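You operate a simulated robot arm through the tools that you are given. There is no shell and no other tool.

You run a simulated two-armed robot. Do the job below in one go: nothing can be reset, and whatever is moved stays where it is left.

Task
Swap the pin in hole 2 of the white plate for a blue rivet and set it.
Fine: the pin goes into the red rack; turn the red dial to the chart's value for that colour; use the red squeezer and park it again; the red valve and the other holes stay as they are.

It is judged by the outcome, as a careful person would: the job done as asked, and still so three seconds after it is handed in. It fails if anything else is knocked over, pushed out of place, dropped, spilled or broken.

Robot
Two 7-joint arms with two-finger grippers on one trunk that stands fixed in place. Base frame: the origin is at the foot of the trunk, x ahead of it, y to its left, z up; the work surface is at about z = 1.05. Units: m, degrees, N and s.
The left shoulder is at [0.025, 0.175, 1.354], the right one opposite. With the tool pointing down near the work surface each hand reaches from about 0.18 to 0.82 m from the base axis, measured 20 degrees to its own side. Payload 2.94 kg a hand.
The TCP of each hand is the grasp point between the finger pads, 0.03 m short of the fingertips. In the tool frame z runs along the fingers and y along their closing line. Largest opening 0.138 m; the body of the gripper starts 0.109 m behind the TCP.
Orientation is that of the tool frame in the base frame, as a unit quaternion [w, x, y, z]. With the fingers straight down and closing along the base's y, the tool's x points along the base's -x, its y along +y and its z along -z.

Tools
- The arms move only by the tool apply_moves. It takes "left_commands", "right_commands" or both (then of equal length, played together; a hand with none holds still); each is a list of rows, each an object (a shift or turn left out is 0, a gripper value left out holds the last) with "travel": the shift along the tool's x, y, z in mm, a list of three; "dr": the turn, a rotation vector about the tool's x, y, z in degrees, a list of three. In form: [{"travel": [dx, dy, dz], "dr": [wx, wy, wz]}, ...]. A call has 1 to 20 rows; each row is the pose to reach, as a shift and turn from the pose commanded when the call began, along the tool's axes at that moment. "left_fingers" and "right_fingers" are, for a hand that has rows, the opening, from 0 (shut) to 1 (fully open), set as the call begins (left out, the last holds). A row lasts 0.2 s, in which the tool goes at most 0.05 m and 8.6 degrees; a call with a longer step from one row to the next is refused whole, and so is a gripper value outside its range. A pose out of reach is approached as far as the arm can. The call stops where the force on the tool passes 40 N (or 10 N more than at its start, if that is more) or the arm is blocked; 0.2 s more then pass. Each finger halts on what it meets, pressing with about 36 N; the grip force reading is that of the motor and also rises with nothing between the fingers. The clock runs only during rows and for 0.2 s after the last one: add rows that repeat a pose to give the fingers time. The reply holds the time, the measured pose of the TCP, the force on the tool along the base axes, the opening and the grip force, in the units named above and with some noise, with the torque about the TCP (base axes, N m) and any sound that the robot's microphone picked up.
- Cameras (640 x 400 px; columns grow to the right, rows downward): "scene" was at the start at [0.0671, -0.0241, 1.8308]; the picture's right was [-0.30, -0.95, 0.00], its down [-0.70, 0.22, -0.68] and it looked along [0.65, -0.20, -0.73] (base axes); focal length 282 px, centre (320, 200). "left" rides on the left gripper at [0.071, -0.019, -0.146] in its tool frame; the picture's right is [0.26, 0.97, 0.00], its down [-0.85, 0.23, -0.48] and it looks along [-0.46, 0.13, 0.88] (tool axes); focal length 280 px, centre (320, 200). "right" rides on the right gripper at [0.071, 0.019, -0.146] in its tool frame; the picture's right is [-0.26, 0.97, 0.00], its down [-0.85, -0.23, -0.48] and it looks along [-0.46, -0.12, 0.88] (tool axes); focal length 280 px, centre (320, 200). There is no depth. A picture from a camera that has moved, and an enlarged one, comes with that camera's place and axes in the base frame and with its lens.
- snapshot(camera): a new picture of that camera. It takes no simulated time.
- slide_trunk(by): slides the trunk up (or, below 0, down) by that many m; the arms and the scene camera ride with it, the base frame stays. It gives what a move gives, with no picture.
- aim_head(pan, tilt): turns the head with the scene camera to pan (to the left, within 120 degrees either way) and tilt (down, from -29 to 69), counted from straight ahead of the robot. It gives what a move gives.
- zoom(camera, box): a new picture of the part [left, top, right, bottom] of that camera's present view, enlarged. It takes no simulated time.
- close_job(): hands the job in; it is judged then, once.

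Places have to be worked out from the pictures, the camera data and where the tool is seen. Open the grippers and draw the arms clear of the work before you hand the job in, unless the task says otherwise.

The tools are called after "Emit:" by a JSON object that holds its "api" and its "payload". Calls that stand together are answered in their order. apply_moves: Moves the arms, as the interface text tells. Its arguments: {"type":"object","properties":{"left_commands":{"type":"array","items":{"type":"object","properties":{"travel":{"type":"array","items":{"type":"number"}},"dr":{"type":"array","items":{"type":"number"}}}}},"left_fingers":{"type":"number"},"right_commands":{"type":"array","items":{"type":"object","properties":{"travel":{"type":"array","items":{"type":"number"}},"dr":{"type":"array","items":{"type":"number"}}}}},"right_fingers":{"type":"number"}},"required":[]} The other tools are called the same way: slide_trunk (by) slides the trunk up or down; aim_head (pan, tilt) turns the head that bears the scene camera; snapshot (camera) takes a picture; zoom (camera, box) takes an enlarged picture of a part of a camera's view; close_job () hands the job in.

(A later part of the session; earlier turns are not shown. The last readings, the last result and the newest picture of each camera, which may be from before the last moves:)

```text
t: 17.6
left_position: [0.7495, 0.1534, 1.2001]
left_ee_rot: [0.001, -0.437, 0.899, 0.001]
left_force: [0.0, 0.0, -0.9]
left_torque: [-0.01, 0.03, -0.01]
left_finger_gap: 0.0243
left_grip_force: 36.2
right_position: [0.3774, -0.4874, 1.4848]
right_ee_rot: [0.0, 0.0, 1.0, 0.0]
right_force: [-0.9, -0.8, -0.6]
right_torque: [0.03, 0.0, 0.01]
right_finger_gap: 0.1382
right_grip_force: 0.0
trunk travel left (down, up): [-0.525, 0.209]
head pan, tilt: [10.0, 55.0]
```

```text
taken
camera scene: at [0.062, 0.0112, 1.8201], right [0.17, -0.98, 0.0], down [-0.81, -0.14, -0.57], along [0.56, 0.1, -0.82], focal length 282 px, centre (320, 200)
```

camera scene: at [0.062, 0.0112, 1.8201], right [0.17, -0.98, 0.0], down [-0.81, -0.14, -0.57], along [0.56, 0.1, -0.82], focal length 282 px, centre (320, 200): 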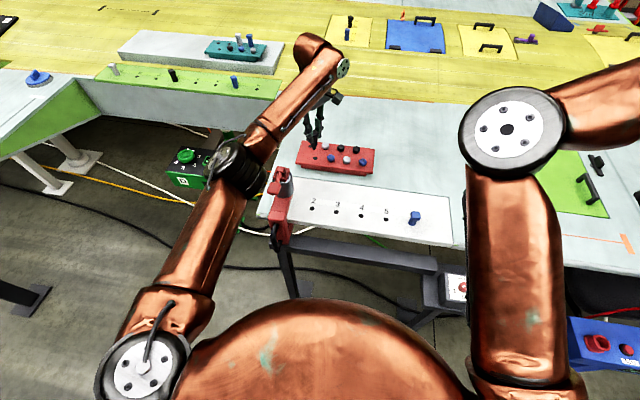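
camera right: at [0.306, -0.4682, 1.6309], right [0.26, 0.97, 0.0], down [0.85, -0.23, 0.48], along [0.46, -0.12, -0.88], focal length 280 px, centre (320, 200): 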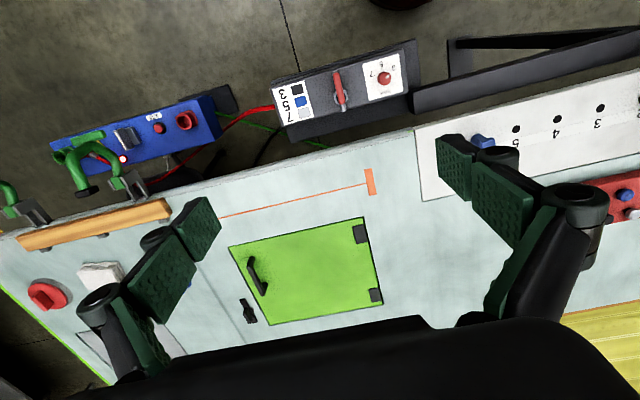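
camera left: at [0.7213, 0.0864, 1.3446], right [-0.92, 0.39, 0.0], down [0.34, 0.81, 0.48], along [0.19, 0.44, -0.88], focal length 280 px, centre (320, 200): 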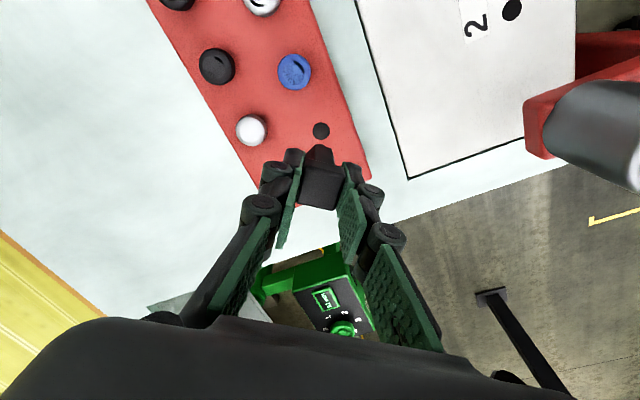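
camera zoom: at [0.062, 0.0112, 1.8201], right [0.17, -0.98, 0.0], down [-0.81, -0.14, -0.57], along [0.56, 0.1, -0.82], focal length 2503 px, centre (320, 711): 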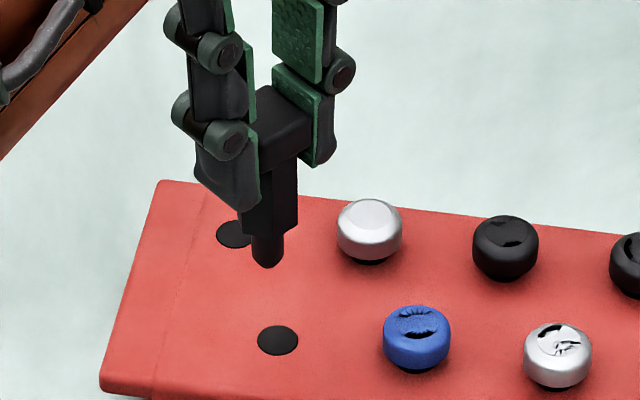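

Comparing both cameras, the pin leans about 3° (tip away from the camera side), so the tip is ~6 mm off the hole along tool x. I correct with a 3.2° tilt and a 2 mm shift, then look again.

Emit:
{"api": "apply_moves", "payload": {"left_commands": [{"travel": [1, 0, 0], "dr": [0, 1.6, 0]}, {"travel": [2, 0, 0], "dr": [0, 3.2, 0]}, {"travel": [2, 0, 0], "dr": [0, 3.2, 0]}]}}

Emit:
{"api": "zoom", "payload": {"camera": "left", "box": [270, 100, 380, 200]}}

Emit:
{"api": "zoom", "payload": {"camera": "scene", "box": [300, 120, 340, 165]}}

```text
t: 18.4
left_position: [0.7491, 0.1535, 1.1992]
left_ee_rot: [-0.025, -0.436, 0.899, -0.012]
left_force: [0.0, -0.5, 1.6]
left_torque: [0.04, -0.01, 0.02]
left_finger_gap: 0.0138
left_grip_force: 0.1
right_position: [0.3781, -0.4874, 1.484]
right_ee_rot: [-0.001, 0.0, 1.0, 0.0]
right_force: [-0.9, -0.2, 0.6]
right_torque: [0.02, 0.0, -0.03]
right_finger_gap: 0.1382
right_grip_force: 0.0
trunk travel left (down, up): [-0.525, 0.209]
head pan, tilt: [10.0, 55.0]
```

```text
4.00 times, centred on (325, 150) of left
camera zoom: at [0.7255, 0.0917, 1.3481], right [-0.92, 0.39, 0.01], down [0.36, 0.83, 0.43], along [0.16, 0.4, -0.9], focal length 1122 px, centre (300, 400)
```

zoom: 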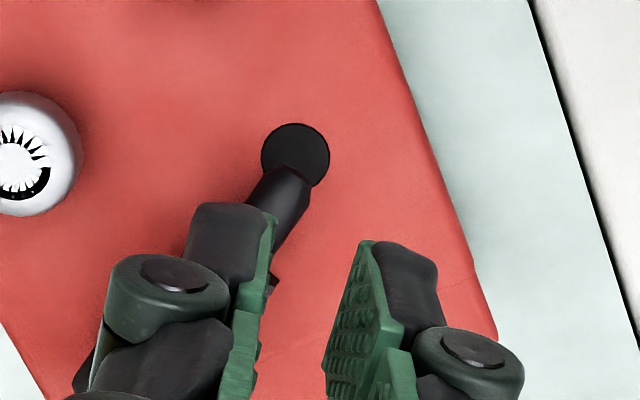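

```text
8.89 times, centred on (320, 142) of scene
camera zoom: at [0.0623, 0.012, 1.8201], right [0.17, -0.98, 0.0], down [-0.81, -0.14, -0.57], along [0.56, 0.1, -0.82], focal length 2503 px, centre (320, 711)
```

zoom: 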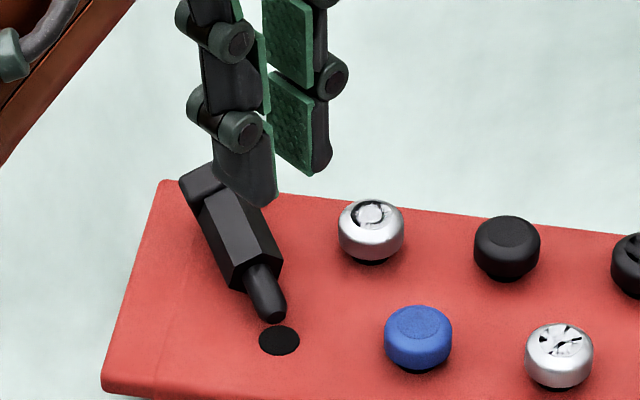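

The pin slipped out of the grip (gap 13.8 mm, no force). I hold still one step so it comes to rest, and look at where it lies.

Emit:
{"api": "apply_moves", "payload": {"left_commands": [{"travel": [0, 0, 0]}]}}

Emit:
{"api": "snapshot", "payload": {"camera": "left"}}

Emit:
{"api": "zoom", "payload": {"camera": "scene", "box": [270, 110, 390, 190]}}

```text
t: 18.8
left_position: [0.7482, 0.1532, 1.1991]
left_ee_rot: [-0.024, -0.436, 0.899, -0.011]
left_force: [0.3, -0.3, 0.0]
left_torque: [0.02, 0.02, -0.01]
left_finger_gap: 0.0137
left_grip_force: 0.1
right_position: [0.3776, -0.4881, 1.4856]
right_ee_rot: [0.0, 0.001, 1.0, 0.0]
right_force: [0.0, -0.5, 0.0]
right_torque: [-0.01, 0.04, -0.01]
right_finger_gap: 0.1378
right_grip_force: 0.2
trunk travel left (down, up): [-0.525, 0.209]
head pan, tilt: [10.0, 55.0]
```

```text
taken
camera left: at [0.7254, 0.0917, 1.3481], right [-0.92, 0.39, 0.01], down [0.36, 0.83, 0.43], along [0.16, 0.4, -0.9], focal length 280 px, centre (320, 200)
```

left: 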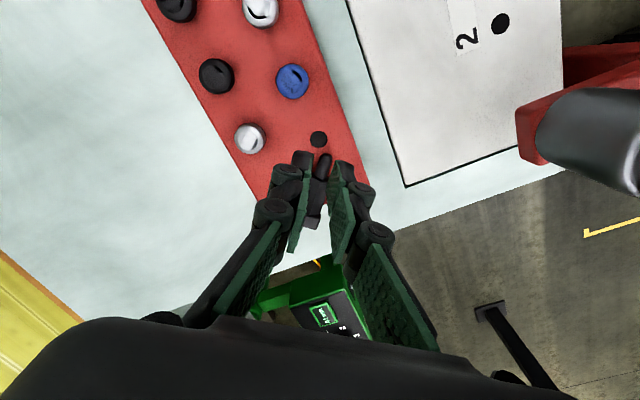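

```text
5.00 times, centred on (330, 150) of scene
camera zoom: at [0.0621, 0.012, 1.8201], right [0.17, -0.98, 0.0], down [-0.81, -0.14, -0.57], along [0.56, 0.1, -0.82], focal length 1408 px, centre (270, 450)
```

zoom: 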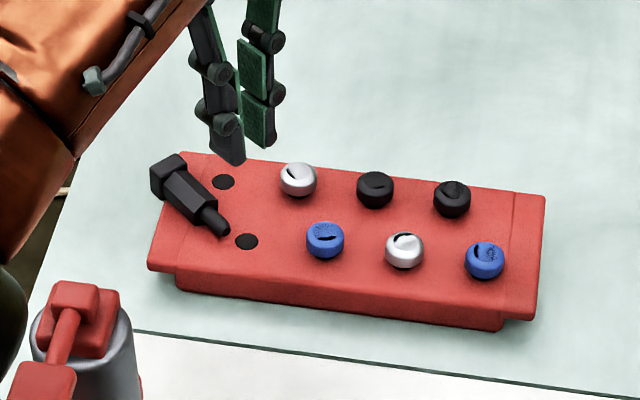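

The pin now lies on the left end of the rack, tip next to the front hole. I raise the left hand, undo the tilt, open the fingers a bit, and look carefully before deciding how to regrasp.

Emit:
{"api": "apply_moves", "payload": {"left_commands": [{"travel": [0, 0, -25], "dr": [0, -1.6, 0]}, {"travel": [0, 0, -50], "dr": [0, -3.2, 0]}, {"travel": [15, 10, -75], "dr": [0, -3.2, 0]}, {"travel": [35, 20, -100], "dr": [0, -3.2, 0]}, {"travel": [60, 30, -110], "dr": [0, -3.2, 0]}, {"travel": [60, 30, -110], "dr": [0, -3.2, 0]}], "left_fingers": 0.4}}

Emit:
{"api": "snapshot", "payload": {"camera": "left"}}

Emit:
{"api": "zoom", "payload": {"camera": "scene", "box": [280, 120, 370, 180]}}

```text
t: 20.2
left_position: [0.6944, 0.1269, 1.3125]
left_ee_rot: [0.001, -0.438, 0.899, 0.0]
left_force: [0.6, 0.5, 0.2]
left_torque: [-0.06, 0.01, 0.0]
left_finger_gap: 0.0553
left_grip_force: 0.1
right_position: [0.3786, -0.486, 1.4848]
right_ee_rot: [0.0, 0.0, 1.0, 0.0]
right_force: [0.6, 0.2, 0.2]
right_torque: [-0.04, -0.02, -0.01]
right_finger_gap: 0.138
right_grip_force: 0.1
trunk travel left (down, up): [-0.525, 0.209]
head pan, tilt: [10.0, 55.0]
```

```text
taken
camera left: at [0.6655, 0.0592, 1.457], right [-0.92, 0.39, 0.0], down [0.34, 0.81, 0.48], along [0.19, 0.44, -0.88], focal length 280 px, centre (320, 200)
```

left: 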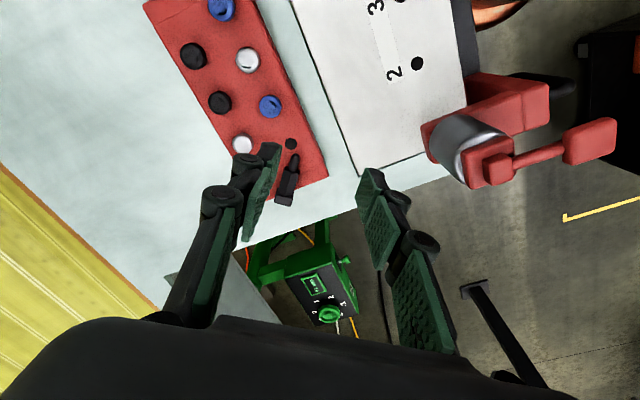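

```text
6.67 times, centred on (325, 150) of scene
camera zoom: at [0.0627, 0.0126, 1.82], right [0.17, -0.98, 0.0], down [-0.81, -0.14, -0.57], along [0.56, 0.1, -0.82], focal length 1877 px, centre (287, 533)
```

zoom: 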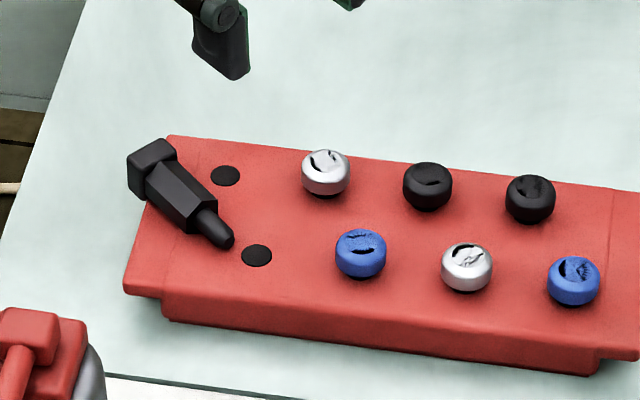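

Emit:
{"api": "zoom", "payload": {"camera": "left", "box": [220, 110, 360, 220]}}

```text
3.64 times, centred on (290, 165) of left
camera zoom: at [0.6655, 0.0592, 1.457], right [-0.92, 0.39, 0.0], down [0.34, 0.81, 0.48], along [0.19, 0.44, -0.88], focal length 1020 px, centre (429, 327)
```

zoom: 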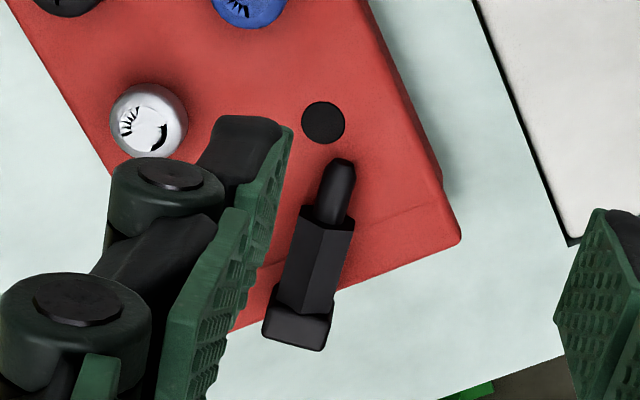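

The pin lies flat on its hex neck across the rack's left end, axis at about 50° (tip toward the robot), neck center near (0.769, 0.195, 1.0885); the head overhangs the end. My present finger orientation is nearly square to it, so I'll pick it by the neck; first hover at z=1.19.

Emit:
{"api": "apply_moves", "payload": {"left_commands": [{"travel": [-20, -3, 0], "dr": [0, 0, 0.5]}, {"travel": [-45, -7, 0], "dr": [0, 0, 1]}, {"travel": [-70, -11, 0], "dr": [0, 0, 1.7]}, {"travel": [-98.6, -16.4, 10], "dr": [0, 0, 1.7]}, {"travel": [-98.6, -16.4, 40], "dr": [0, 0, 1.7]}, {"travel": [-98.6, -16.4, 80], "dr": [0, 0, 1.7]}, {"travel": [-98.6, -16.4, 120], "dr": [0, 0, 1.7]}, {"travel": [-98.6, -16.4, 120], "dr": [0, 0, 1.7]}]}}

Emit:
{"api": "snapshot", "payload": {"camera": "left"}}

Emit:
{"api": "snapshot", "payload": {"camera": "scene"}}

```text
t: 22.0
left_position: [0.7662, 0.1947, 1.1928]
left_ee_rot: [0.001, -0.423, 0.906, 0.0]
left_force: [0.3, 0.0, 0.6]
left_torque: [-0.03, 0.01, 0.02]
left_finger_gap: 0.055
left_grip_force: 0.1
left hand out of reach, approached as far as the arm can: row 4
right_position: [0.3778, -0.4865, 1.4865]
right_ee_rot: [0.0, 0.0, 1.0, 0.001]
right_force: [0.1, 0.7, 0.6]
right_torque: [-0.01, -0.02, 0.03]
right_finger_gap: 0.1379
right_grip_force: 0.0
trunk travel left (down, up): [-0.525, 0.209]
head pan, tilt: [10.0, 55.0]
```

```text
taken
camera left: at [0.736, 0.1292, 1.3377], right [-0.91, 0.42, 0.0], down [0.37, 0.8, 0.48], along [0.2, 0.43, -0.88], focal length 280 px, centre (320, 200)
```

left: 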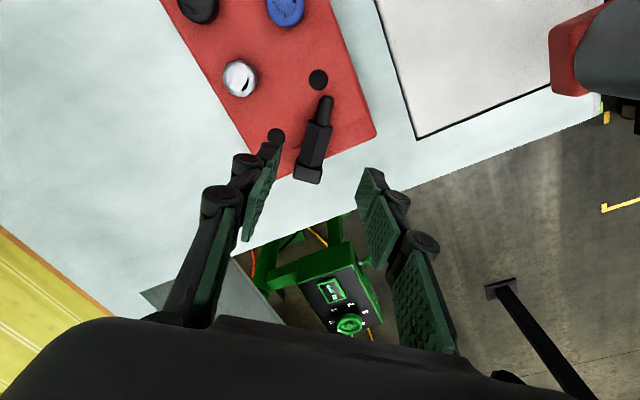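

```text
taken
camera scene: at [0.0616, 0.012, 1.8202], right [0.17, -0.98, 0.0], down [-0.81, -0.14, -0.57], along [0.56, 0.1, -0.82], focal length 282 px, centre (320, 200)
```

scene: 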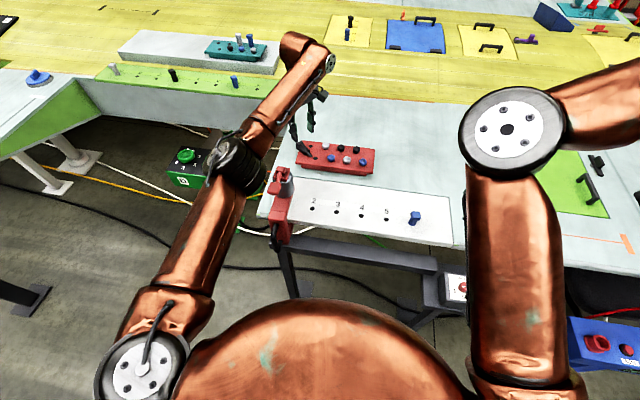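

Emit:
{"api": "zoom", "payload": {"camera": "left", "box": [260, 70, 380, 190]}}

```text
3.33 times, centred on (320, 130) of left
camera zoom: at [0.736, 0.1292, 1.3377], right [-0.91, 0.42, 0.0], down [0.37, 0.8, 0.48], along [0.2, 0.43, -0.88], focal length 935 px, centre (320, 433)
```

zoom: 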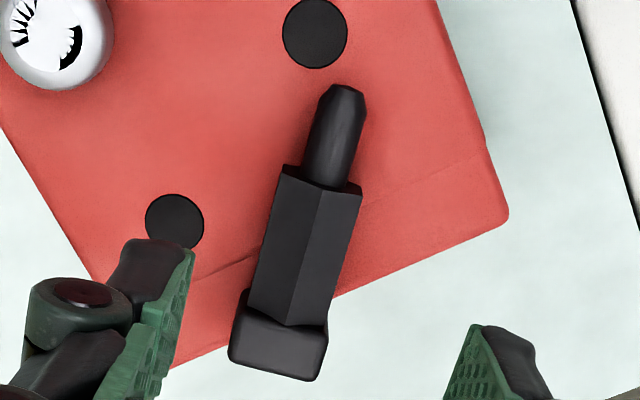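

The neck runs from (0.760, 0.183) to (0.785, 0.212). I shift 3 mm onto its axis and lower to TCP z≈1.114 (tips just above the rack), then close on the neck.

Emit:
{"api": "apply_moves", "payload": {"left_commands": [{"travel": [-3, -3, 20]}, {"travel": [-3, -3, 40]}, {"travel": [-3, -3, 60]}, {"travel": [-3, -3, 72]}, {"travel": [-3, -3, 78]}, {"travel": [-3, -3, 78]}]}}

Emit:
{"api": "snapshot", "payload": {"camera": "left"}}

Emit:
{"api": "zoom", "payload": {"camera": "scene", "box": [270, 110, 390, 190]}}

```text
t: 23.4
left_position: [0.7701, 0.1951, 1.1135]
left_ee_rot: [0.002, -0.424, 0.906, 0.0]
left_force: [0.1, -0.2, 0.4]
left_torque: [-0.02, 0.02, -0.01]
left_finger_gap: 0.0554
left_grip_force: 0.1
right_position: [0.378, -0.488, 1.4847]
right_ee_rot: [0.001, 0.0, 1.0, 0.0]
right_force: [0.6, 0.3, 1.1]
right_torque: [0.01, 0.01, -0.01]
right_finger_gap: 0.1382
right_grip_force: 0.1
trunk travel left (down, up): [-0.525, 0.209]
head pan, tilt: [10.0, 55.0]
```

```text
taken
camera left: at [0.7405, 0.1295, 1.2585], right [-0.91, 0.42, 0.0], down [0.37, 0.8, 0.48], along [0.2, 0.43, -0.88], focal length 280 px, centre (320, 200)
```

left: 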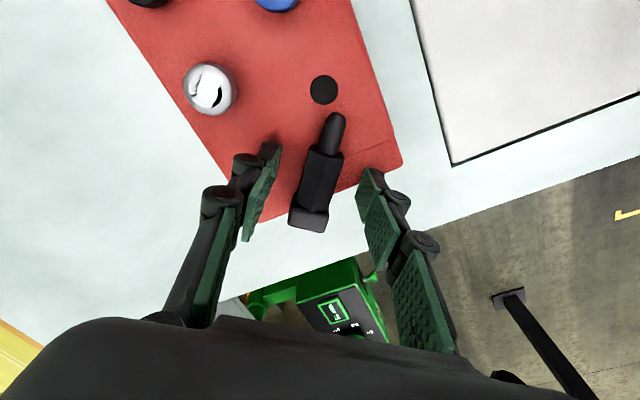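

```text
5.00 times, centred on (330, 150) of scene
camera zoom: at [0.0622, 0.0117, 1.8201], right [0.17, -0.98, 0.0], down [-0.81, -0.14, -0.57], along [0.56, 0.1, -0.82], focal length 1408 px, centre (270, 450)
```

zoom: 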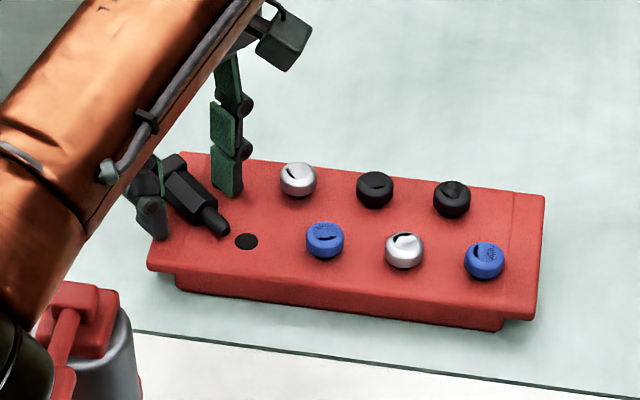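

The neck is between the fingertips. I close the fingers.

Emit:
{"api": "apply_moves", "payload": {"left_commands": [{"travel": [0, 0, 0]}, {"travel": [0, 0, 0]}, {"travel": [0, 0, 0]}, {"travel": [0, 0, 0]}], "left_fingers": 0.05}}

Emit:
{"api": "snapshot", "payload": {"camera": "left"}}

Emit:
{"api": "snapshot", "payload": {"camera": "scene"}}

```text
t: 24.4
left_position: [0.77, 0.1945, 1.1131]
left_ee_rot: [0.001, -0.423, 0.906, 0.001]
left_force: [0.7, -0.5, 0.3]
left_torque: [-0.02, 0.0, 0.0]
left_finger_gap: 0.023
left_grip_force: 35.4
right_position: [0.3772, -0.4885, 1.4842]
right_ee_rot: [0.001, 0.0, 1.0, 0.0]
right_force: [-0.1, -0.3, 0.5]
right_torque: [-0.01, 0.02, 0.0]
right_finger_gap: 0.1383
right_grip_force: 0.0
trunk travel left (down, up): [-0.525, 0.209]
head pan, tilt: [10.0, 55.0]
```

```text
taken
camera left: at [0.7406, 0.1297, 1.2586], right [-0.91, 0.42, 0.0], down [0.37, 0.8, 0.48], along [0.2, 0.43, -0.88], focal length 280 px, centre (320, 200)
```

left: 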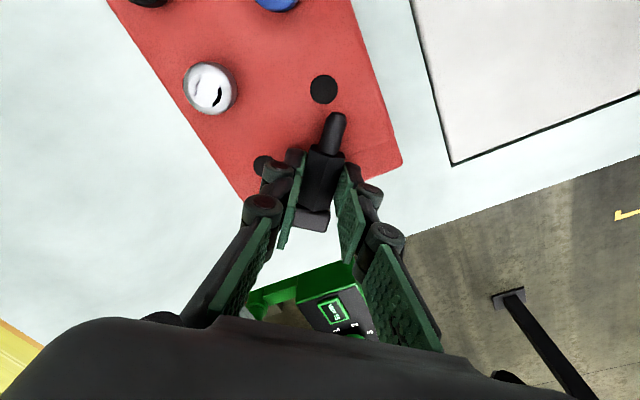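

```text
taken
camera scene: at [0.0623, 0.0118, 1.8201], right [0.17, -0.98, 0.0], down [-0.81, -0.14, -0.57], along [0.56, 0.1, -0.82], focal length 282 px, centre (320, 200)
```

scene: 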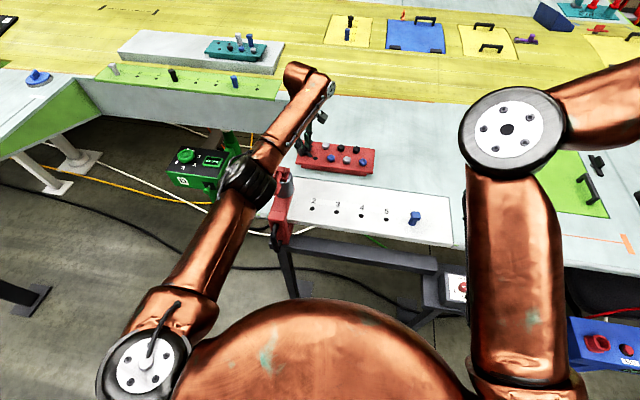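

The neck is held (gap 23 mm, 35 N). I lift it gently and check that it comes up with the hand.

Emit:
{"api": "apply_moves", "payload": {"left_commands": [{"travel": [0, 0, -6]}, {"travel": [0, 0, -16]}, {"travel": [0, 0, -30]}, {"travel": [0, 0, -50]}, {"travel": [0, 0, -70]}, {"travel": [0, 0, -70]}]}}

Emit:
{"api": "snapshot", "payload": {"camera": "left"}}

Emit:
{"api": "zoom", "payload": {"camera": "scene", "box": [230, 90, 390, 200]}}

```text
t: 25.8
left_position: [0.7714, 0.1953, 1.1859]
left_ee_rot: [0.0, -0.423, 0.906, 0.001]
left_force: [-0.3, 0.0, -0.8]
left_torque: [0.0, 0.01, -0.01]
left_finger_gap: 0.023
left_grip_force: 36.1
right_position: [0.3785, -0.4867, 1.4849]
right_ee_rot: [-0.001, -0.001, 1.0, 0.0]
right_force: [0.7, -0.4, -0.8]
right_torque: [-0.01, 0.0, 0.02]
right_finger_gap: 0.1381
right_grip_force: 0.1
trunk travel left (down, up): [-0.525, 0.209]
head pan, tilt: [10.0, 55.0]
```

```text
taken
camera left: at [0.7417, 0.1293, 1.3299], right [-0.91, 0.42, 0.0], down [0.37, 0.8, 0.48], along [0.2, 0.43, -0.88], focal length 280 px, centre (320, 200)
```

left: 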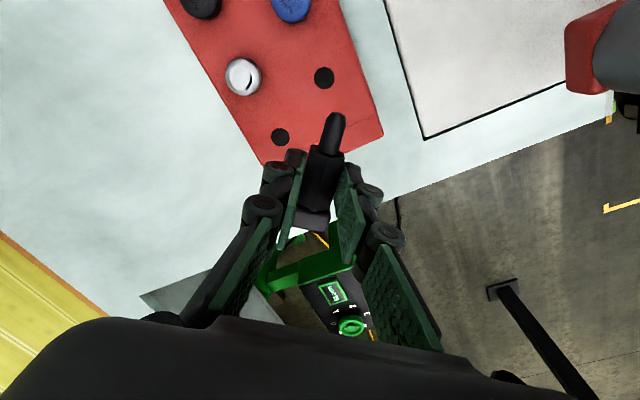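

```text
3.64 times, centred on (310, 145) of scene
camera zoom: at [0.0627, 0.0121, 1.82], right [0.17, -0.98, 0.0], down [-0.81, -0.14, -0.57], along [0.56, 0.1, -0.82], focal length 1024 px, centre (356, 400)
```

zoom: 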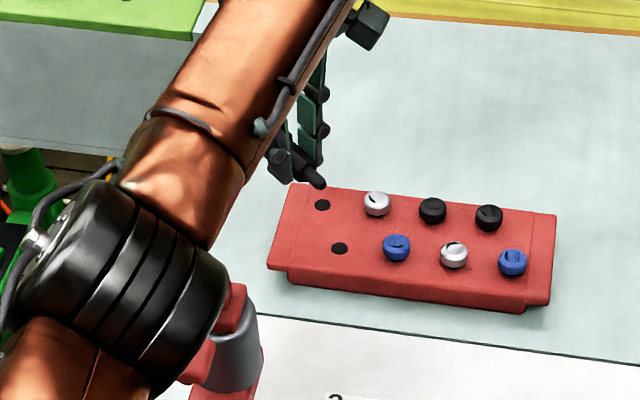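

The pin is held well. I'll lay it on the free strip of the white plate, tip toward the robot, so the right hand can take it by the neck for a secure upright insertion. First I carry it over to (0.62, -0.02) and turn the hand back to square.

Emit:
{"api": "apply_moves", "payload": {"left_commands": [{"travel": [0, 0, -30]}, {"travel": [20, -2, -55], "dr": [0, 0, 4]}, {"travel": [45, -4, -64], "dr": [0, 0, 9]}, {"travel": [75, -6, -64], "dr": [0, 0, 15]}, {"travel": [105, -9, -64], "dr": [0, 0, 21]}, {"travel": [135, -12, -64], "dr": [0, 0, 27]}, {"travel": [165, -15, -64], "dr": [0, 0, 33]}, {"travel": [195, -17, -64], "dr": [0, 0, 39]}, {"travel": [225, -19, -64], "dr": [0, 0, 45]}, {"travel": [250, -21, -64], "dr": [0, 0, 49]}, {"travel": [261.6, -22.5, -64], "dr": [0, 0, 50]}, {"travel": [261.6, -22.5, -64], "dr": [0, 0, 50]}]}}

Emit:
{"api": "snapshot", "payload": {"camera": "left"}}

Emit:
{"api": "snapshot", "payload": {"camera": "scene"}}

```text
t: 28.4
left_position: [0.6639, -0.0125, 1.2577]
left_ee_rot: [0.0, 0.0, 1.0, 0.001]
left_force: [-0.2, 0.6, -0.4]
left_torque: [-0.02, 0.02, 0.04]
left_finger_gap: 0.0203
left_grip_force: 36.3
left hand out of reach, approached as far as the arm can: row 8, 9, 10, 11, 12
right_position: [0.3783, -0.4872, 1.4841]
right_ee_rot: [0.0, 0.0, 1.0, 0.0]
right_force: [1.5, 0.3, -0.2]
right_torque: [0.04, 0.03, 0.0]
right_finger_gap: 0.1379
right_grip_force: 0.0
trunk travel left (down, up): [-0.525, 0.209]
head pan, tilt: [10.0, 55.0]
```

```text
taken
camera left: at [0.593, -0.0312, 1.4035], right [-0.26, 0.96, 0.0], down [0.85, 0.23, 0.48], along [0.46, 0.13, -0.88], focal length 280 px, centre (320, 200)
```

left: 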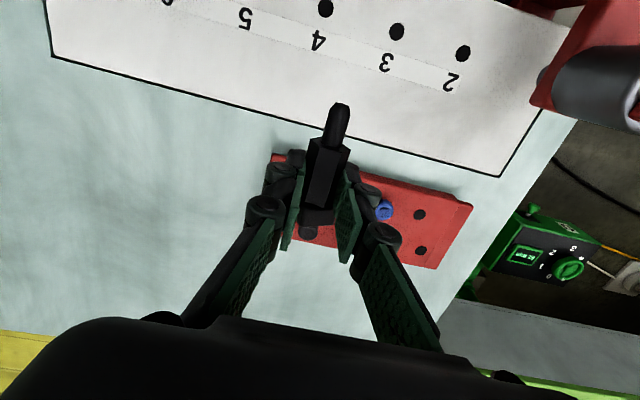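

```text
taken
camera scene: at [0.0627, 0.0117, 1.8201], right [0.17, -0.98, 0.0], down [-0.81, -0.14, -0.57], along [0.56, 0.1, -0.82], focal length 282 px, centre (320, 200)
```

scene: 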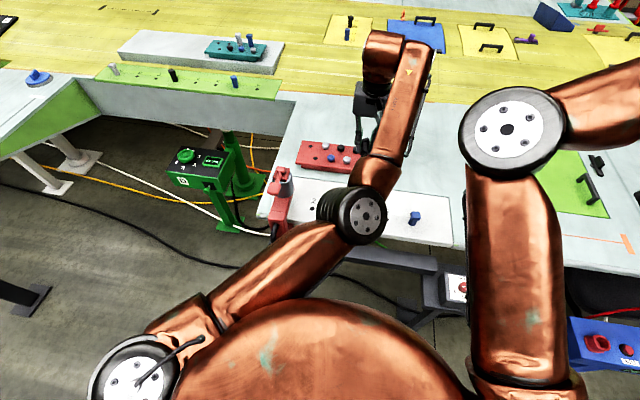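

The left arm stopped short at (0.664, -0.0125) with its elbow swung right. I try stepping toward the robot while lowering, to see whether it becomes reachable.

Emit:
{"api": "apply_moves", "payload": {"left_commands": [{"travel": [5, 0, 15]}, {"travel": [10, 0, 30]}, {"travel": [20, 0, 45]}, {"travel": [20, 0, 45]}]}}

Emit:
{"api": "snapshot", "payload": {"camera": "scene"}}

```text
t: 29.4
left_position: [0.6728, -0.019, 1.2314]
left_ee_rot: [0.001, -0.001, 1.0, 0.001]
left_force: [-0.4, 1.0, -0.2]
left_torque: [0.0, 0.01, 0.0]
left_finger_gap: 0.0202
left_grip_force: 36.2
left hand out of reach, approached as far as the arm can: row 1, 2, 3, 4
right_position: [0.378, -0.4875, 1.4847]
right_ee_rot: [0.0, 0.0, 1.0, 0.0]
right_force: [1.1, 1.4, 1.0]
right_torque: [-0.01, 0.0, 0.0]
right_finger_gap: 0.1381
right_grip_force: 0.0
trunk travel left (down, up): [-0.525, 0.209]
head pan, tilt: [10.0, 55.0]
```

```text
taken
camera scene: at [0.0622, 0.011, 1.8201], right [0.17, -0.98, 0.0], down [-0.81, -0.14, -0.57], along [0.56, 0.1, -0.82], focal length 282 px, centre (320, 200)
```

scene: 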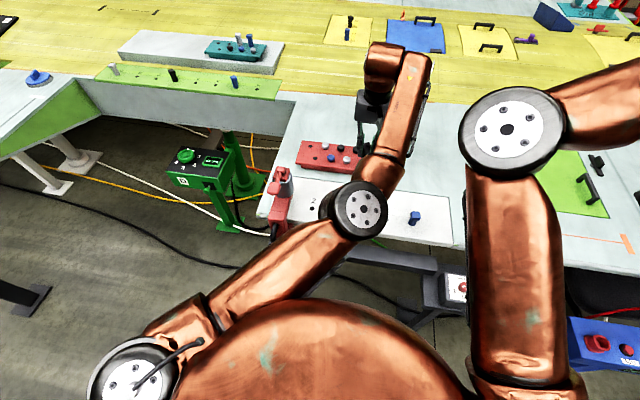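

The arm is at joint limits in this elbow configuration. I go back toward the stretched pose near (0.75, 0.165) with the wrist yawed again, to let the elbow swing back to the left side.

Emit:
{"api": "apply_moves", "payload": {"left_commands": [{"travel": [-8, 20, -5], "dr": [0, 0, -5]}, {"travel": [-16, 40, -10], "dr": [0, 0, -10]}, {"travel": [-24, 60, -15], "dr": [0, 0, -15]}, {"travel": [-32, 80, -20], "dr": [0, 0, -20]}, {"travel": [-40, 100, -20], "dr": [0, 0, -25]}, {"travel": [-48, 120, -20], "dr": [0, 0, -30]}, {"travel": [-56, 140, -20], "dr": [0, 0, -35]}, {"travel": [-66, 160, -20], "dr": [0, 0, -40]}, {"travel": [-77, 179, -20], "dr": [0, 0, -45]}, {"travel": [-77, 179, -20], "dr": [0, 0, -45]}]}}

Emit:
{"api": "snapshot", "payload": {"camera": "scene"}}

```text
t: 31.6
left_position: [0.7482, 0.1598, 1.2535]
left_ee_rot: [0.001, -0.384, 0.923, 0.002]
left_force: [-0.4, 0.0, -0.3]
left_torque: [0.03, -0.02, 0.01]
left_finger_gap: 0.0202
left_grip_force: 36.0
right_position: [0.3785, -0.4885, 1.4852]
right_ee_rot: [0.001, 0.0, 1.0, 0.0]
right_force: [-0.1, -0.7, -0.3]
right_torque: [0.01, 0.0, -0.03]
right_finger_gap: 0.138
right_grip_force: 0.0
trunk travel left (down, up): [-0.525, 0.209]
head pan, tilt: [10.0, 55.0]
```

```text
taken
camera scene: at [0.062, 0.0105, 1.8201], right [0.17, -0.98, 0.0], down [-0.81, -0.14, -0.57], along [0.56, 0.1, -0.82], focal length 282 px, centre (320, 200)
```

scene: 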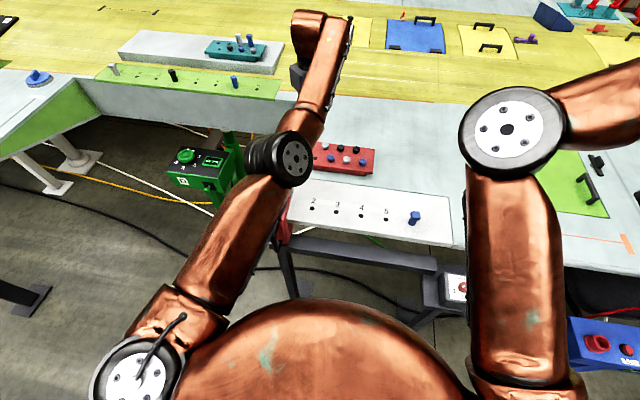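

The wrist is back; now I retract straight toward (0.62, 0.16) keeping the yaw near 50°, watching whether the elbow falls to the left.

Emit:
{"api": "apply_moves", "payload": {"left_commands": [{"travel": [10, 10, 0], "dr": [0, 0, -2]}, {"travel": [28, 28, 0], "dr": [0, 0, -4]}, {"travel": [46, 46, 0], "dr": [0, 0, -6]}, {"travel": [64, 64, 0], "dr": [0, 0, -8]}, {"travel": [80, 80, 0], "dr": [0, 0, -10]}, {"travel": [90, 90, 0], "dr": [0, 0, -10]}, {"travel": [90, 90, 0], "dr": [0, 0, -10]}]}}

Emit:
{"api": "snapshot", "payload": {"camera": "scene"}}

```text
t: 33.2
left_position: [0.6282, 0.1653, 1.2564]
left_ee_rot: [0.003, -0.472, 0.881, -0.004]
left_force: [0.0, -1.3, -0.7]
left_torque: [0.03, 0.03, 0.02]
left_finger_gap: 0.0203
left_grip_force: 36.1
left hand out of reach, approached as far as the arm can: row 6
right_position: [0.3782, -0.4884, 1.4851]
right_ee_rot: [0.001, 0.0, 1.0, 0.001]
right_force: [0.5, -0.5, -0.4]
right_torque: [0.01, 0.02, -0.02]
right_finger_gap: 0.1382
right_grip_force: 0.1
trunk travel left (down, up): [-0.525, 0.209]
head pan, tilt: [10.0, 55.0]
```

```text
taken
camera scene: at [0.0626, 0.0113, 1.8201], right [0.17, -0.98, 0.0], down [-0.81, -0.14, -0.57], along [0.56, 0.1, -0.82], focal length 282 px, centre (320, 200)
```

scene: 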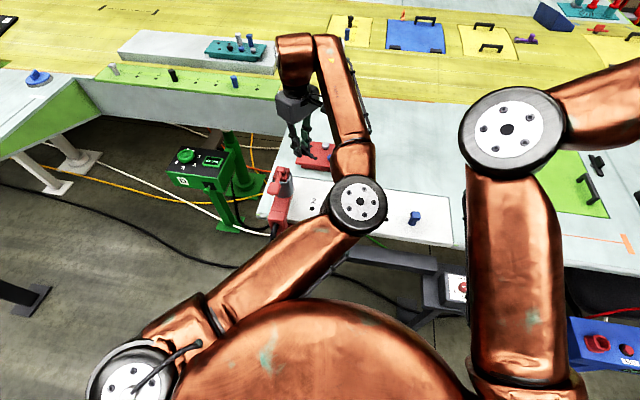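

The elbow now bends right but sits high. I check whether this configuration can reach a laying spot around (0.62, 0.06) with a yaw near 40°, lowering to z≈1.20.

Emit:
{"api": "apply_moves", "payload": {"left_commands": [{"travel": [20, -11, 10], "dr": [0, 0, 4]}, {"travel": [40, -22, 20], "dr": [0, 0, 8]}, {"travel": [60, -33, 30], "dr": [0, 0, 12]}, {"travel": [80, -44, 40], "dr": [0, 0, 16]}, {"travel": [92, -51, 50], "dr": [0, 0, 16]}, {"travel": [92, -51, 50], "dr": [0, 0, 16]}]}}

Emit:
{"api": "snapshot", "payload": {"camera": "left"}}

Emit:
{"api": "snapshot", "payload": {"camera": "scene"}}

```text
t: 34.6
left_position: [0.6151, 0.057, 1.2027]
left_ee_rot: [0.0, -0.335, 0.942, 0.002]
left_force: [0.1, -0.5, -0.5]
left_torque: [0.0, 0.01, 0.03]
left_finger_gap: 0.0205
left_grip_force: 36.6
left hand out of reach, approached as far as the arm can: row 1
right_position: [0.378, -0.4871, 1.485]
right_ee_rot: [-0.001, 0.0, 1.0, 0.0]
right_force: [0.3, 0.2, 0.1]
right_torque: [0.05, 0.02, -0.01]
right_finger_gap: 0.1381
right_grip_force: 0.1
trunk travel left (down, up): [-0.525, 0.209]
head pan, tilt: [10.0, 55.0]
```

```text
taken
camera left: at [0.5725, -0.0026, 1.3484], right [-0.81, 0.58, 0.0], down [0.51, 0.71, 0.48], along [0.28, 0.39, -0.88], focal length 280 px, centre (320, 200)
```

left: 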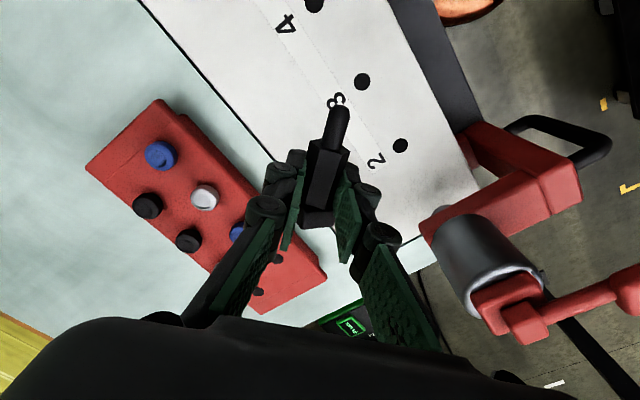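

```text
taken
camera scene: at [0.0632, 0.0123, 1.82], right [0.17, -0.98, 0.0], down [-0.81, -0.14, -0.57], along [0.56, 0.1, -0.82], focal length 282 px, centre (320, 200)
```

scene: 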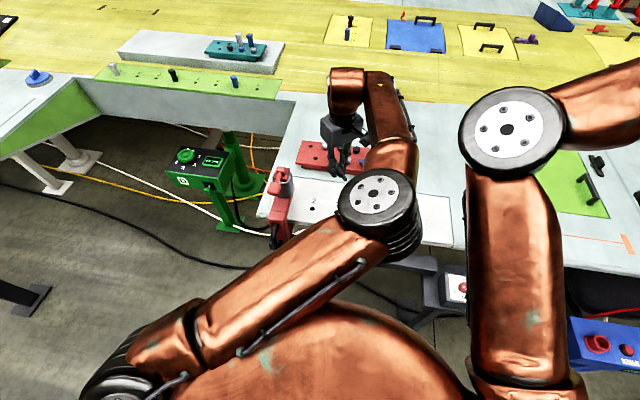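

It reached (0.615, 0.057) with yaw 39°, over a free strip of the plate. I lower to just above the plate so the pin can lie down there.

Emit:
{"api": "apply_moves", "payload": {"left_commands": [{"travel": [0, 0, 30]}, {"travel": [0, 0, 60]}, {"travel": [0, 0, 85]}, {"travel": [0, 0, 100]}, {"travel": [0, 0, 108]}, {"travel": [0, 0, 113]}, {"travel": [0, 0, 113]}]}}

Emit:
{"api": "snapshot", "payload": {"camera": "left"}}

Emit:
{"api": "snapshot", "payload": {"camera": "scene"}}

```text
t: 36.2
left_position: [0.6395, 0.0662, 1.098]
left_ee_rot: [0.0, -0.334, 0.943, 0.0]
left_force: [-0.3, 0.2, -0.9]
left_torque: [-0.04, 0.0, 0.01]
left_finger_gap: 0.0203
left_grip_force: 35.9
left hand out of reach, approached as far as the arm can: row 1, 2, 3, 4, 5, 6, 7
right_position: [0.3771, -0.4882, 1.4845]
right_ee_rot: [0.0, 0.0, 1.0, 0.001]
right_force: [-0.4, 0.6, 0.1]
right_torque: [-0.02, -0.04, 0.01]
right_finger_gap: 0.1381
right_grip_force: 0.1
trunk travel left (down, up): [-0.525, 0.209]
head pan, tilt: [10.0, 55.0]
```

```text
taken
camera left: at [0.5964, 0.0072, 1.2429], right [-0.81, 0.58, 0.0], down [0.51, 0.71, 0.48], along [0.28, 0.39, -0.88], focal length 280 px, centre (320, 200)
```

left: 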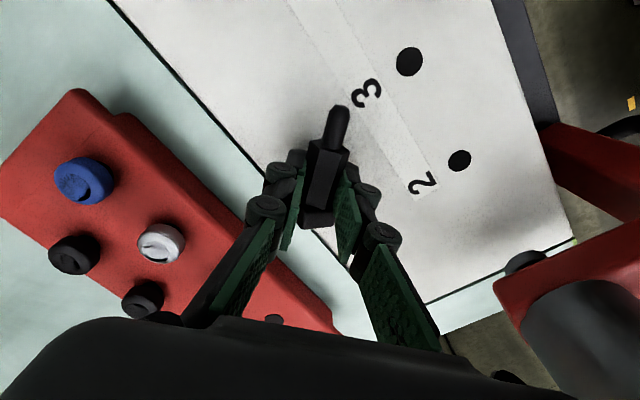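

```text
taken
camera scene: at [0.0619, 0.0114, 1.8201], right [0.17, -0.98, 0.0], down [-0.81, -0.14, -0.57], along [0.56, 0.1, -0.82], focal length 282 px, centre (320, 200)
```

scene: 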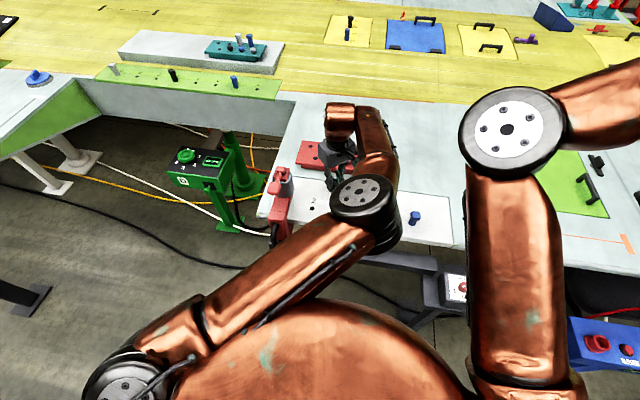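

It stopped ~10 mm short of laying height, shifted to (0.64, 0.066), still a good spot. I try the last bit down.

Emit:
{"api": "apply_moves", "payload": {"left_commands": [{"travel": [-2, -1, 4]}, {"travel": [-4, -2, 8]}, {"travel": [-5, -3, 11]}, {"travel": [-5, -3, 11]}]}}

```text
t: 37.2
left_position: [0.6437, 0.0691, 1.0863]
left_ee_rot: [0.001, -0.334, 0.943, 0.001]
left_force: [0.8, 0.3, -1.1]
left_torque: [-0.01, 0.0, 0.0]
left_finger_gap: 0.0202
left_grip_force: 35.9
right_position: [0.3781, -0.4874, 1.4848]
right_ee_rot: [0.001, 0.0, 1.0, 0.001]
right_force: [0.6, -0.9, 0.0]
right_torque: [0.01, 0.0, -0.04]
right_finger_gap: 0.138
right_grip_force: 0.1
trunk travel left (down, up): [-0.525, 0.209]
head pan, tilt: [10.0, 55.0]
```

Emit:
{"api": "apply_moves", "payload": {"left_commands": [{"travel": [-0.5, 0, 1.5]}, {"travel": [-1, 0, 3]}, {"travel": [-1, 0, 3]}]}}

Emit:
{"api": "zoom", "payload": {"camera": "left", "box": [240, 80, 400, 260]}}

```text
t: 38.0
left_position: [0.6444, 0.0691, 1.0836]
left_ee_rot: [0.001, -0.334, 0.943, 0.002]
left_force: [0.0, -0.1, -1.0]
left_torque: [0.01, 0.0, 0.01]
left_finger_gap: 0.0201
left_grip_force: 36.1
right_position: [0.3776, -0.4882, 1.4849]
right_ee_rot: [-0.001, 0.001, 1.0, 0.0]
right_force: [1.1, -0.5, 0.3]
right_torque: [-0.01, 0.0, -0.04]
right_finger_gap: 0.1378
right_grip_force: 0.0
trunk travel left (down, up): [-0.525, 0.209]
head pan, tilt: [10.0, 55.0]
```

```text
2.22 times, centred on (320, 170) of left
camera zoom: at [0.6018, 0.01, 1.2289], right [-0.81, 0.58, 0.0], down [0.51, 0.71, 0.48], along [0.28, 0.39, -0.88], focal length 623 px, centre (320, 267)
```

zoom: 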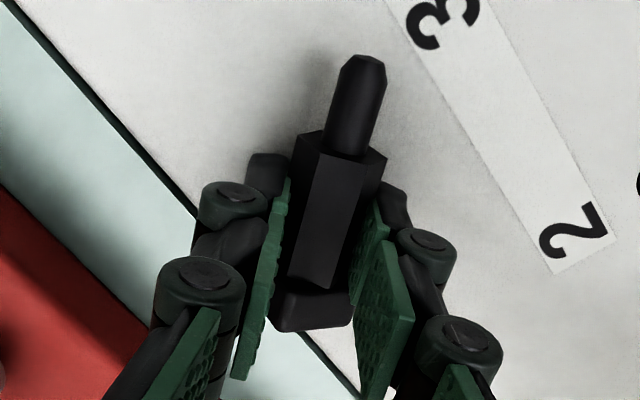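

No contact yet with tips ~3 mm above the plate. I go 1.5 mm lower and open the fingers to let the pin rest on the plate.

Emit:
{"api": "apply_moves", "payload": {"left_commands": [{"travel": [0, 0, 1.5]}, {"travel": [0, 0, 1.5]}]}}

Emit:
{"api": "apply_moves", "payload": {"left_commands": [{"travel": [0, 0, 0]}, {"travel": [0, 0, 0]}, {"travel": [0, 0, 0]}], "left_fingers": 0.38}}

Emit:
{"api": "snapshot", "payload": {"camera": "left"}}

```text
t: 38.6
left_position: [0.644, 0.0694, 1.082]
left_ee_rot: [0.002, -0.335, 0.942, 0.001]
left_force: [0.3, -0.3, -0.6]
left_torque: [0.01, 0.01, -0.02]
left_finger_gap: 0.0202
left_grip_force: 36.4
right_position: [0.3775, -0.4877, 1.4853]
right_ee_rot: [0.0, 0.0, 1.0, 0.0]
right_force: [0.1, -0.6, -0.8]
right_torque: [0.01, 0.01, 0.01]
right_finger_gap: 0.1381
right_grip_force: 0.0
trunk travel left (down, up): [-0.525, 0.209]
head pan, tilt: [10.0, 55.0]
```

```text
t: 39.4
left_position: [0.6445, 0.0689, 1.0821]
left_ee_rot: [0.002, -0.334, 0.942, 0.001]
left_force: [0.4, 1.1, 0.1]
left_torque: [-0.02, 0.0, -0.03]
left_finger_gap: 0.0529
left_grip_force: 0.1
right_position: [0.3765, -0.488, 1.4846]
right_ee_rot: [0.0, 0.0, 1.0, 0.0]
right_force: [-0.1, -0.9, -0.7]
right_torque: [-0.01, 0.0, 0.04]
right_finger_gap: 0.1378
right_grip_force: 0.1
trunk travel left (down, up): [-0.525, 0.209]
head pan, tilt: [10.0, 55.0]
```

```text
taken
camera left: at [0.602, 0.0099, 1.2274], right [-0.81, 0.58, 0.0], down [0.51, 0.71, 0.48], along [0.28, 0.39, -0.88], focal length 280 px, centre (320, 200)
```

left: 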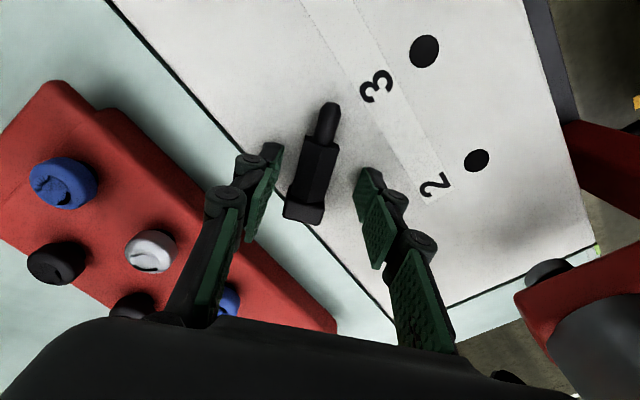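

The pin lies on the plate. I raise the left hand straight up and then draw it back to the left, out of the way.

Emit:
{"api": "apply_moves", "payload": {"left_commands": [{"travel": [0, 0, -20]}, {"travel": [0, 0, -45]}, {"travel": [0, 0, -75]}, {"travel": [0, 0, -105]}, {"travel": [0, 0, -140]}, {"travel": [0, 0, -175]}, {"travel": [0, 0, -210]}]}}

Emit:
{"api": "snapshot", "payload": {"camera": "left"}}

Emit:
{"api": "snapshot", "payload": {"camera": "scene"}}

```text
t: 41.0
left_position: [0.6426, 0.0686, 1.2926]
left_ee_rot: [0.001, -0.334, 0.943, 0.001]
left_force: [0.1, -0.1, -0.6]
left_torque: [0.0, -0.01, 0.0]
left_finger_gap: 0.0527
left_grip_force: 0.0
right_position: [0.3772, -0.4879, 1.4852]
right_ee_rot: [0.0, 0.0, 1.0, 0.0]
right_force: [-0.9, -0.1, -0.7]
right_torque: [-0.02, -0.02, -0.02]
right_finger_gap: 0.138
right_grip_force: 0.1
trunk travel left (down, up): [-0.525, 0.209]
head pan, tilt: [10.0, 55.0]
```

```text
taken
camera left: at [0.6012, 0.0091, 1.4382], right [-0.81, 0.58, 0.0], down [0.51, 0.71, 0.48], along [0.28, 0.39, -0.88], focal length 280 px, centre (320, 200)
```

left: 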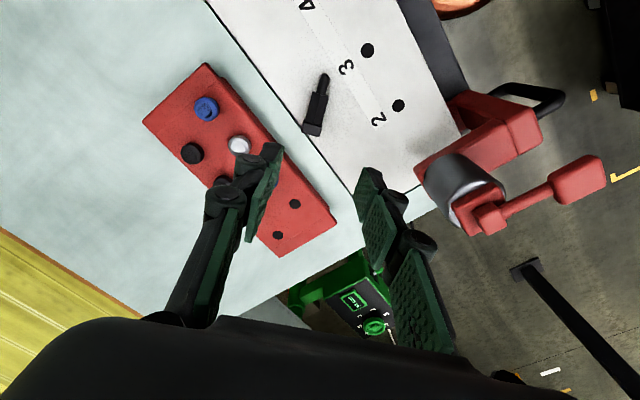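

```text
taken
camera scene: at [0.0618, 0.0119, 1.8201], right [0.17, -0.98, 0.0], down [-0.81, -0.14, -0.57], along [0.56, 0.1, -0.82], focal length 282 px, centre (320, 200)
```

scene: 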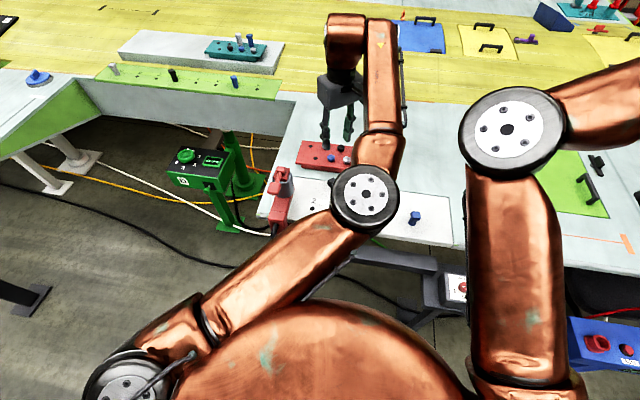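

Emit:
{"api": "zoom", "payload": {"camera": "left", "box": [270, 20, 430, 150]}}

```text
3.08 times, centred on (350, 85) of left
camera zoom: at [0.6012, 0.0091, 1.4382], right [-0.81, 0.58, 0.0], down [0.51, 0.71, 0.48], along [0.28, 0.39, -0.88], focal length 863 px, centre (228, 554)
```

zoom: 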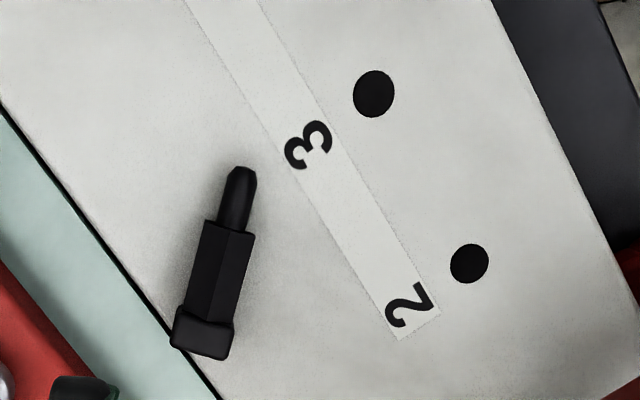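

Pin axis: tip (0.614, 0.037) to head junction (0.660, 0.076), i.e. ~40° yaw, neck center (0.646, 0.063). Now I swing the left arm out: first to the stretched pose near (0.75, 0.20), yawing further, to flip its elbow back.

Emit:
{"api": "apply_moves", "payload": {"left_commands": [{"travel": [-25, 5, 0], "dr": [0, 0, -3]}, {"travel": [-50, 10, 0], "dr": [0, 0, -6]}, {"travel": [-75, 15, 5], "dr": [0, 0, -10]}, {"travel": [-100, 20, 10], "dr": [0, 0, -14]}, {"travel": [-125, 26, 15], "dr": [0, 0, -18]}, {"travel": [-150, 31, 20], "dr": [0, 0, -22]}, {"travel": [-166, 34, 22], "dr": [0, 0, -26]}, {"travel": [-166, 34, 22], "dr": [0, 0, -26]}]}}

Emit:
{"api": "snapshot", "payload": {"camera": "scene"}}

```text
t: 42.8
left_position: [0.7519, 0.1979, 1.2736]
left_ee_rot: [0.002, -0.539, 0.843, 0.0]
left_force: [-0.8, -0.3, -0.5]
left_torque: [0.0, 0.03, -0.03]
left_finger_gap: 0.0521
left_grip_force: 0.0
right_position: [0.3777, -0.4893, 1.4848]
right_ee_rot: [-0.001, 0.0, 1.0, 0.0]
right_force: [-0.5, -0.1, 0.4]
right_torque: [0.03, -0.02, -0.01]
right_finger_gap: 0.1379
right_grip_force: 0.2
trunk travel left (down, up): [-0.525, 0.209]
head pan, tilt: [10.0, 55.0]
```

```text
taken
camera scene: at [0.0621, 0.0105, 1.8201], right [0.17, -0.98, 0.0], down [-0.81, -0.14, -0.57], along [0.56, 0.1, -0.82], focal length 282 px, centre (320, 200)
```

scene: 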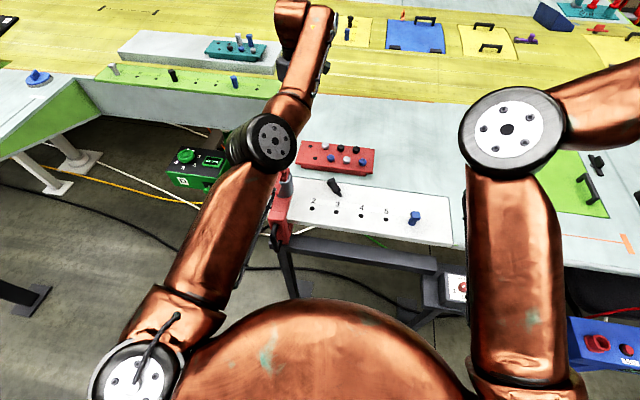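

Now I pull the left hand to the left and back, toward (0.60, 0.40, 1.35), so its elbow falls outward.

Emit:
{"api": "apply_moves", "payload": {"left_commands": [{"travel": [-15, 28, -15]}, {"travel": [-30, 56, -30]}, {"travel": [-45, 84, -45]}, {"travel": [-60, 112, -60]}, {"travel": [-75, 140, -70]}, {"travel": [-90, 168, -76]}, {"travel": [-105, 196, -76]}, {"travel": [-120, 223, -76]}, {"travel": [-120, 223, -76]}]}}

Emit:
{"api": "snapshot", "payload": {"camera": "scene"}}

```text
t: 44.8
left_position: [0.5993, 0.4041, 1.3481]
left_ee_rot: [0.001, -0.538, 0.843, 0.001]
left_force: [0.5, 0.4, -0.6]
left_torque: [0.03, 0.03, -0.01]
left_finger_gap: 0.0524
left_grip_force: 0.1
right_position: [0.3777, -0.4881, 1.4833]
right_ee_rot: [0.0, -0.001, 1.0, 0.0]
right_force: [0.5, 0.5, -0.3]
right_torque: [0.05, 0.04, 0.03]
right_finger_gap: 0.1378
right_grip_force: 0.0
trunk travel left (down, up): [-0.525, 0.209]
head pan, tilt: [10.0, 55.0]
```

```text
taken
camera scene: at [0.0624, 0.0111, 1.8201], right [0.17, -0.98, 0.0], down [-0.81, -0.14, -0.57], along [0.56, 0.1, -0.82], focal length 282 px, centre (320, 200)
```

scene: 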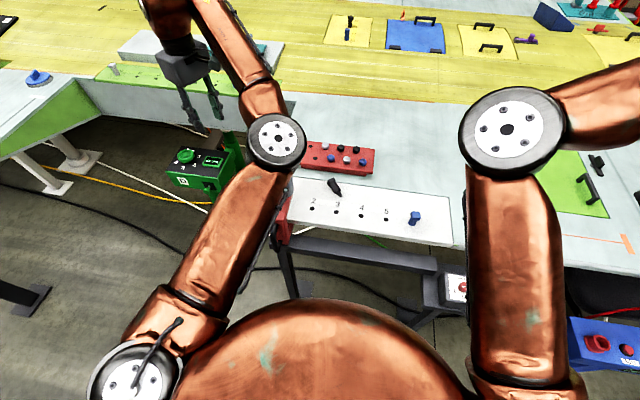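

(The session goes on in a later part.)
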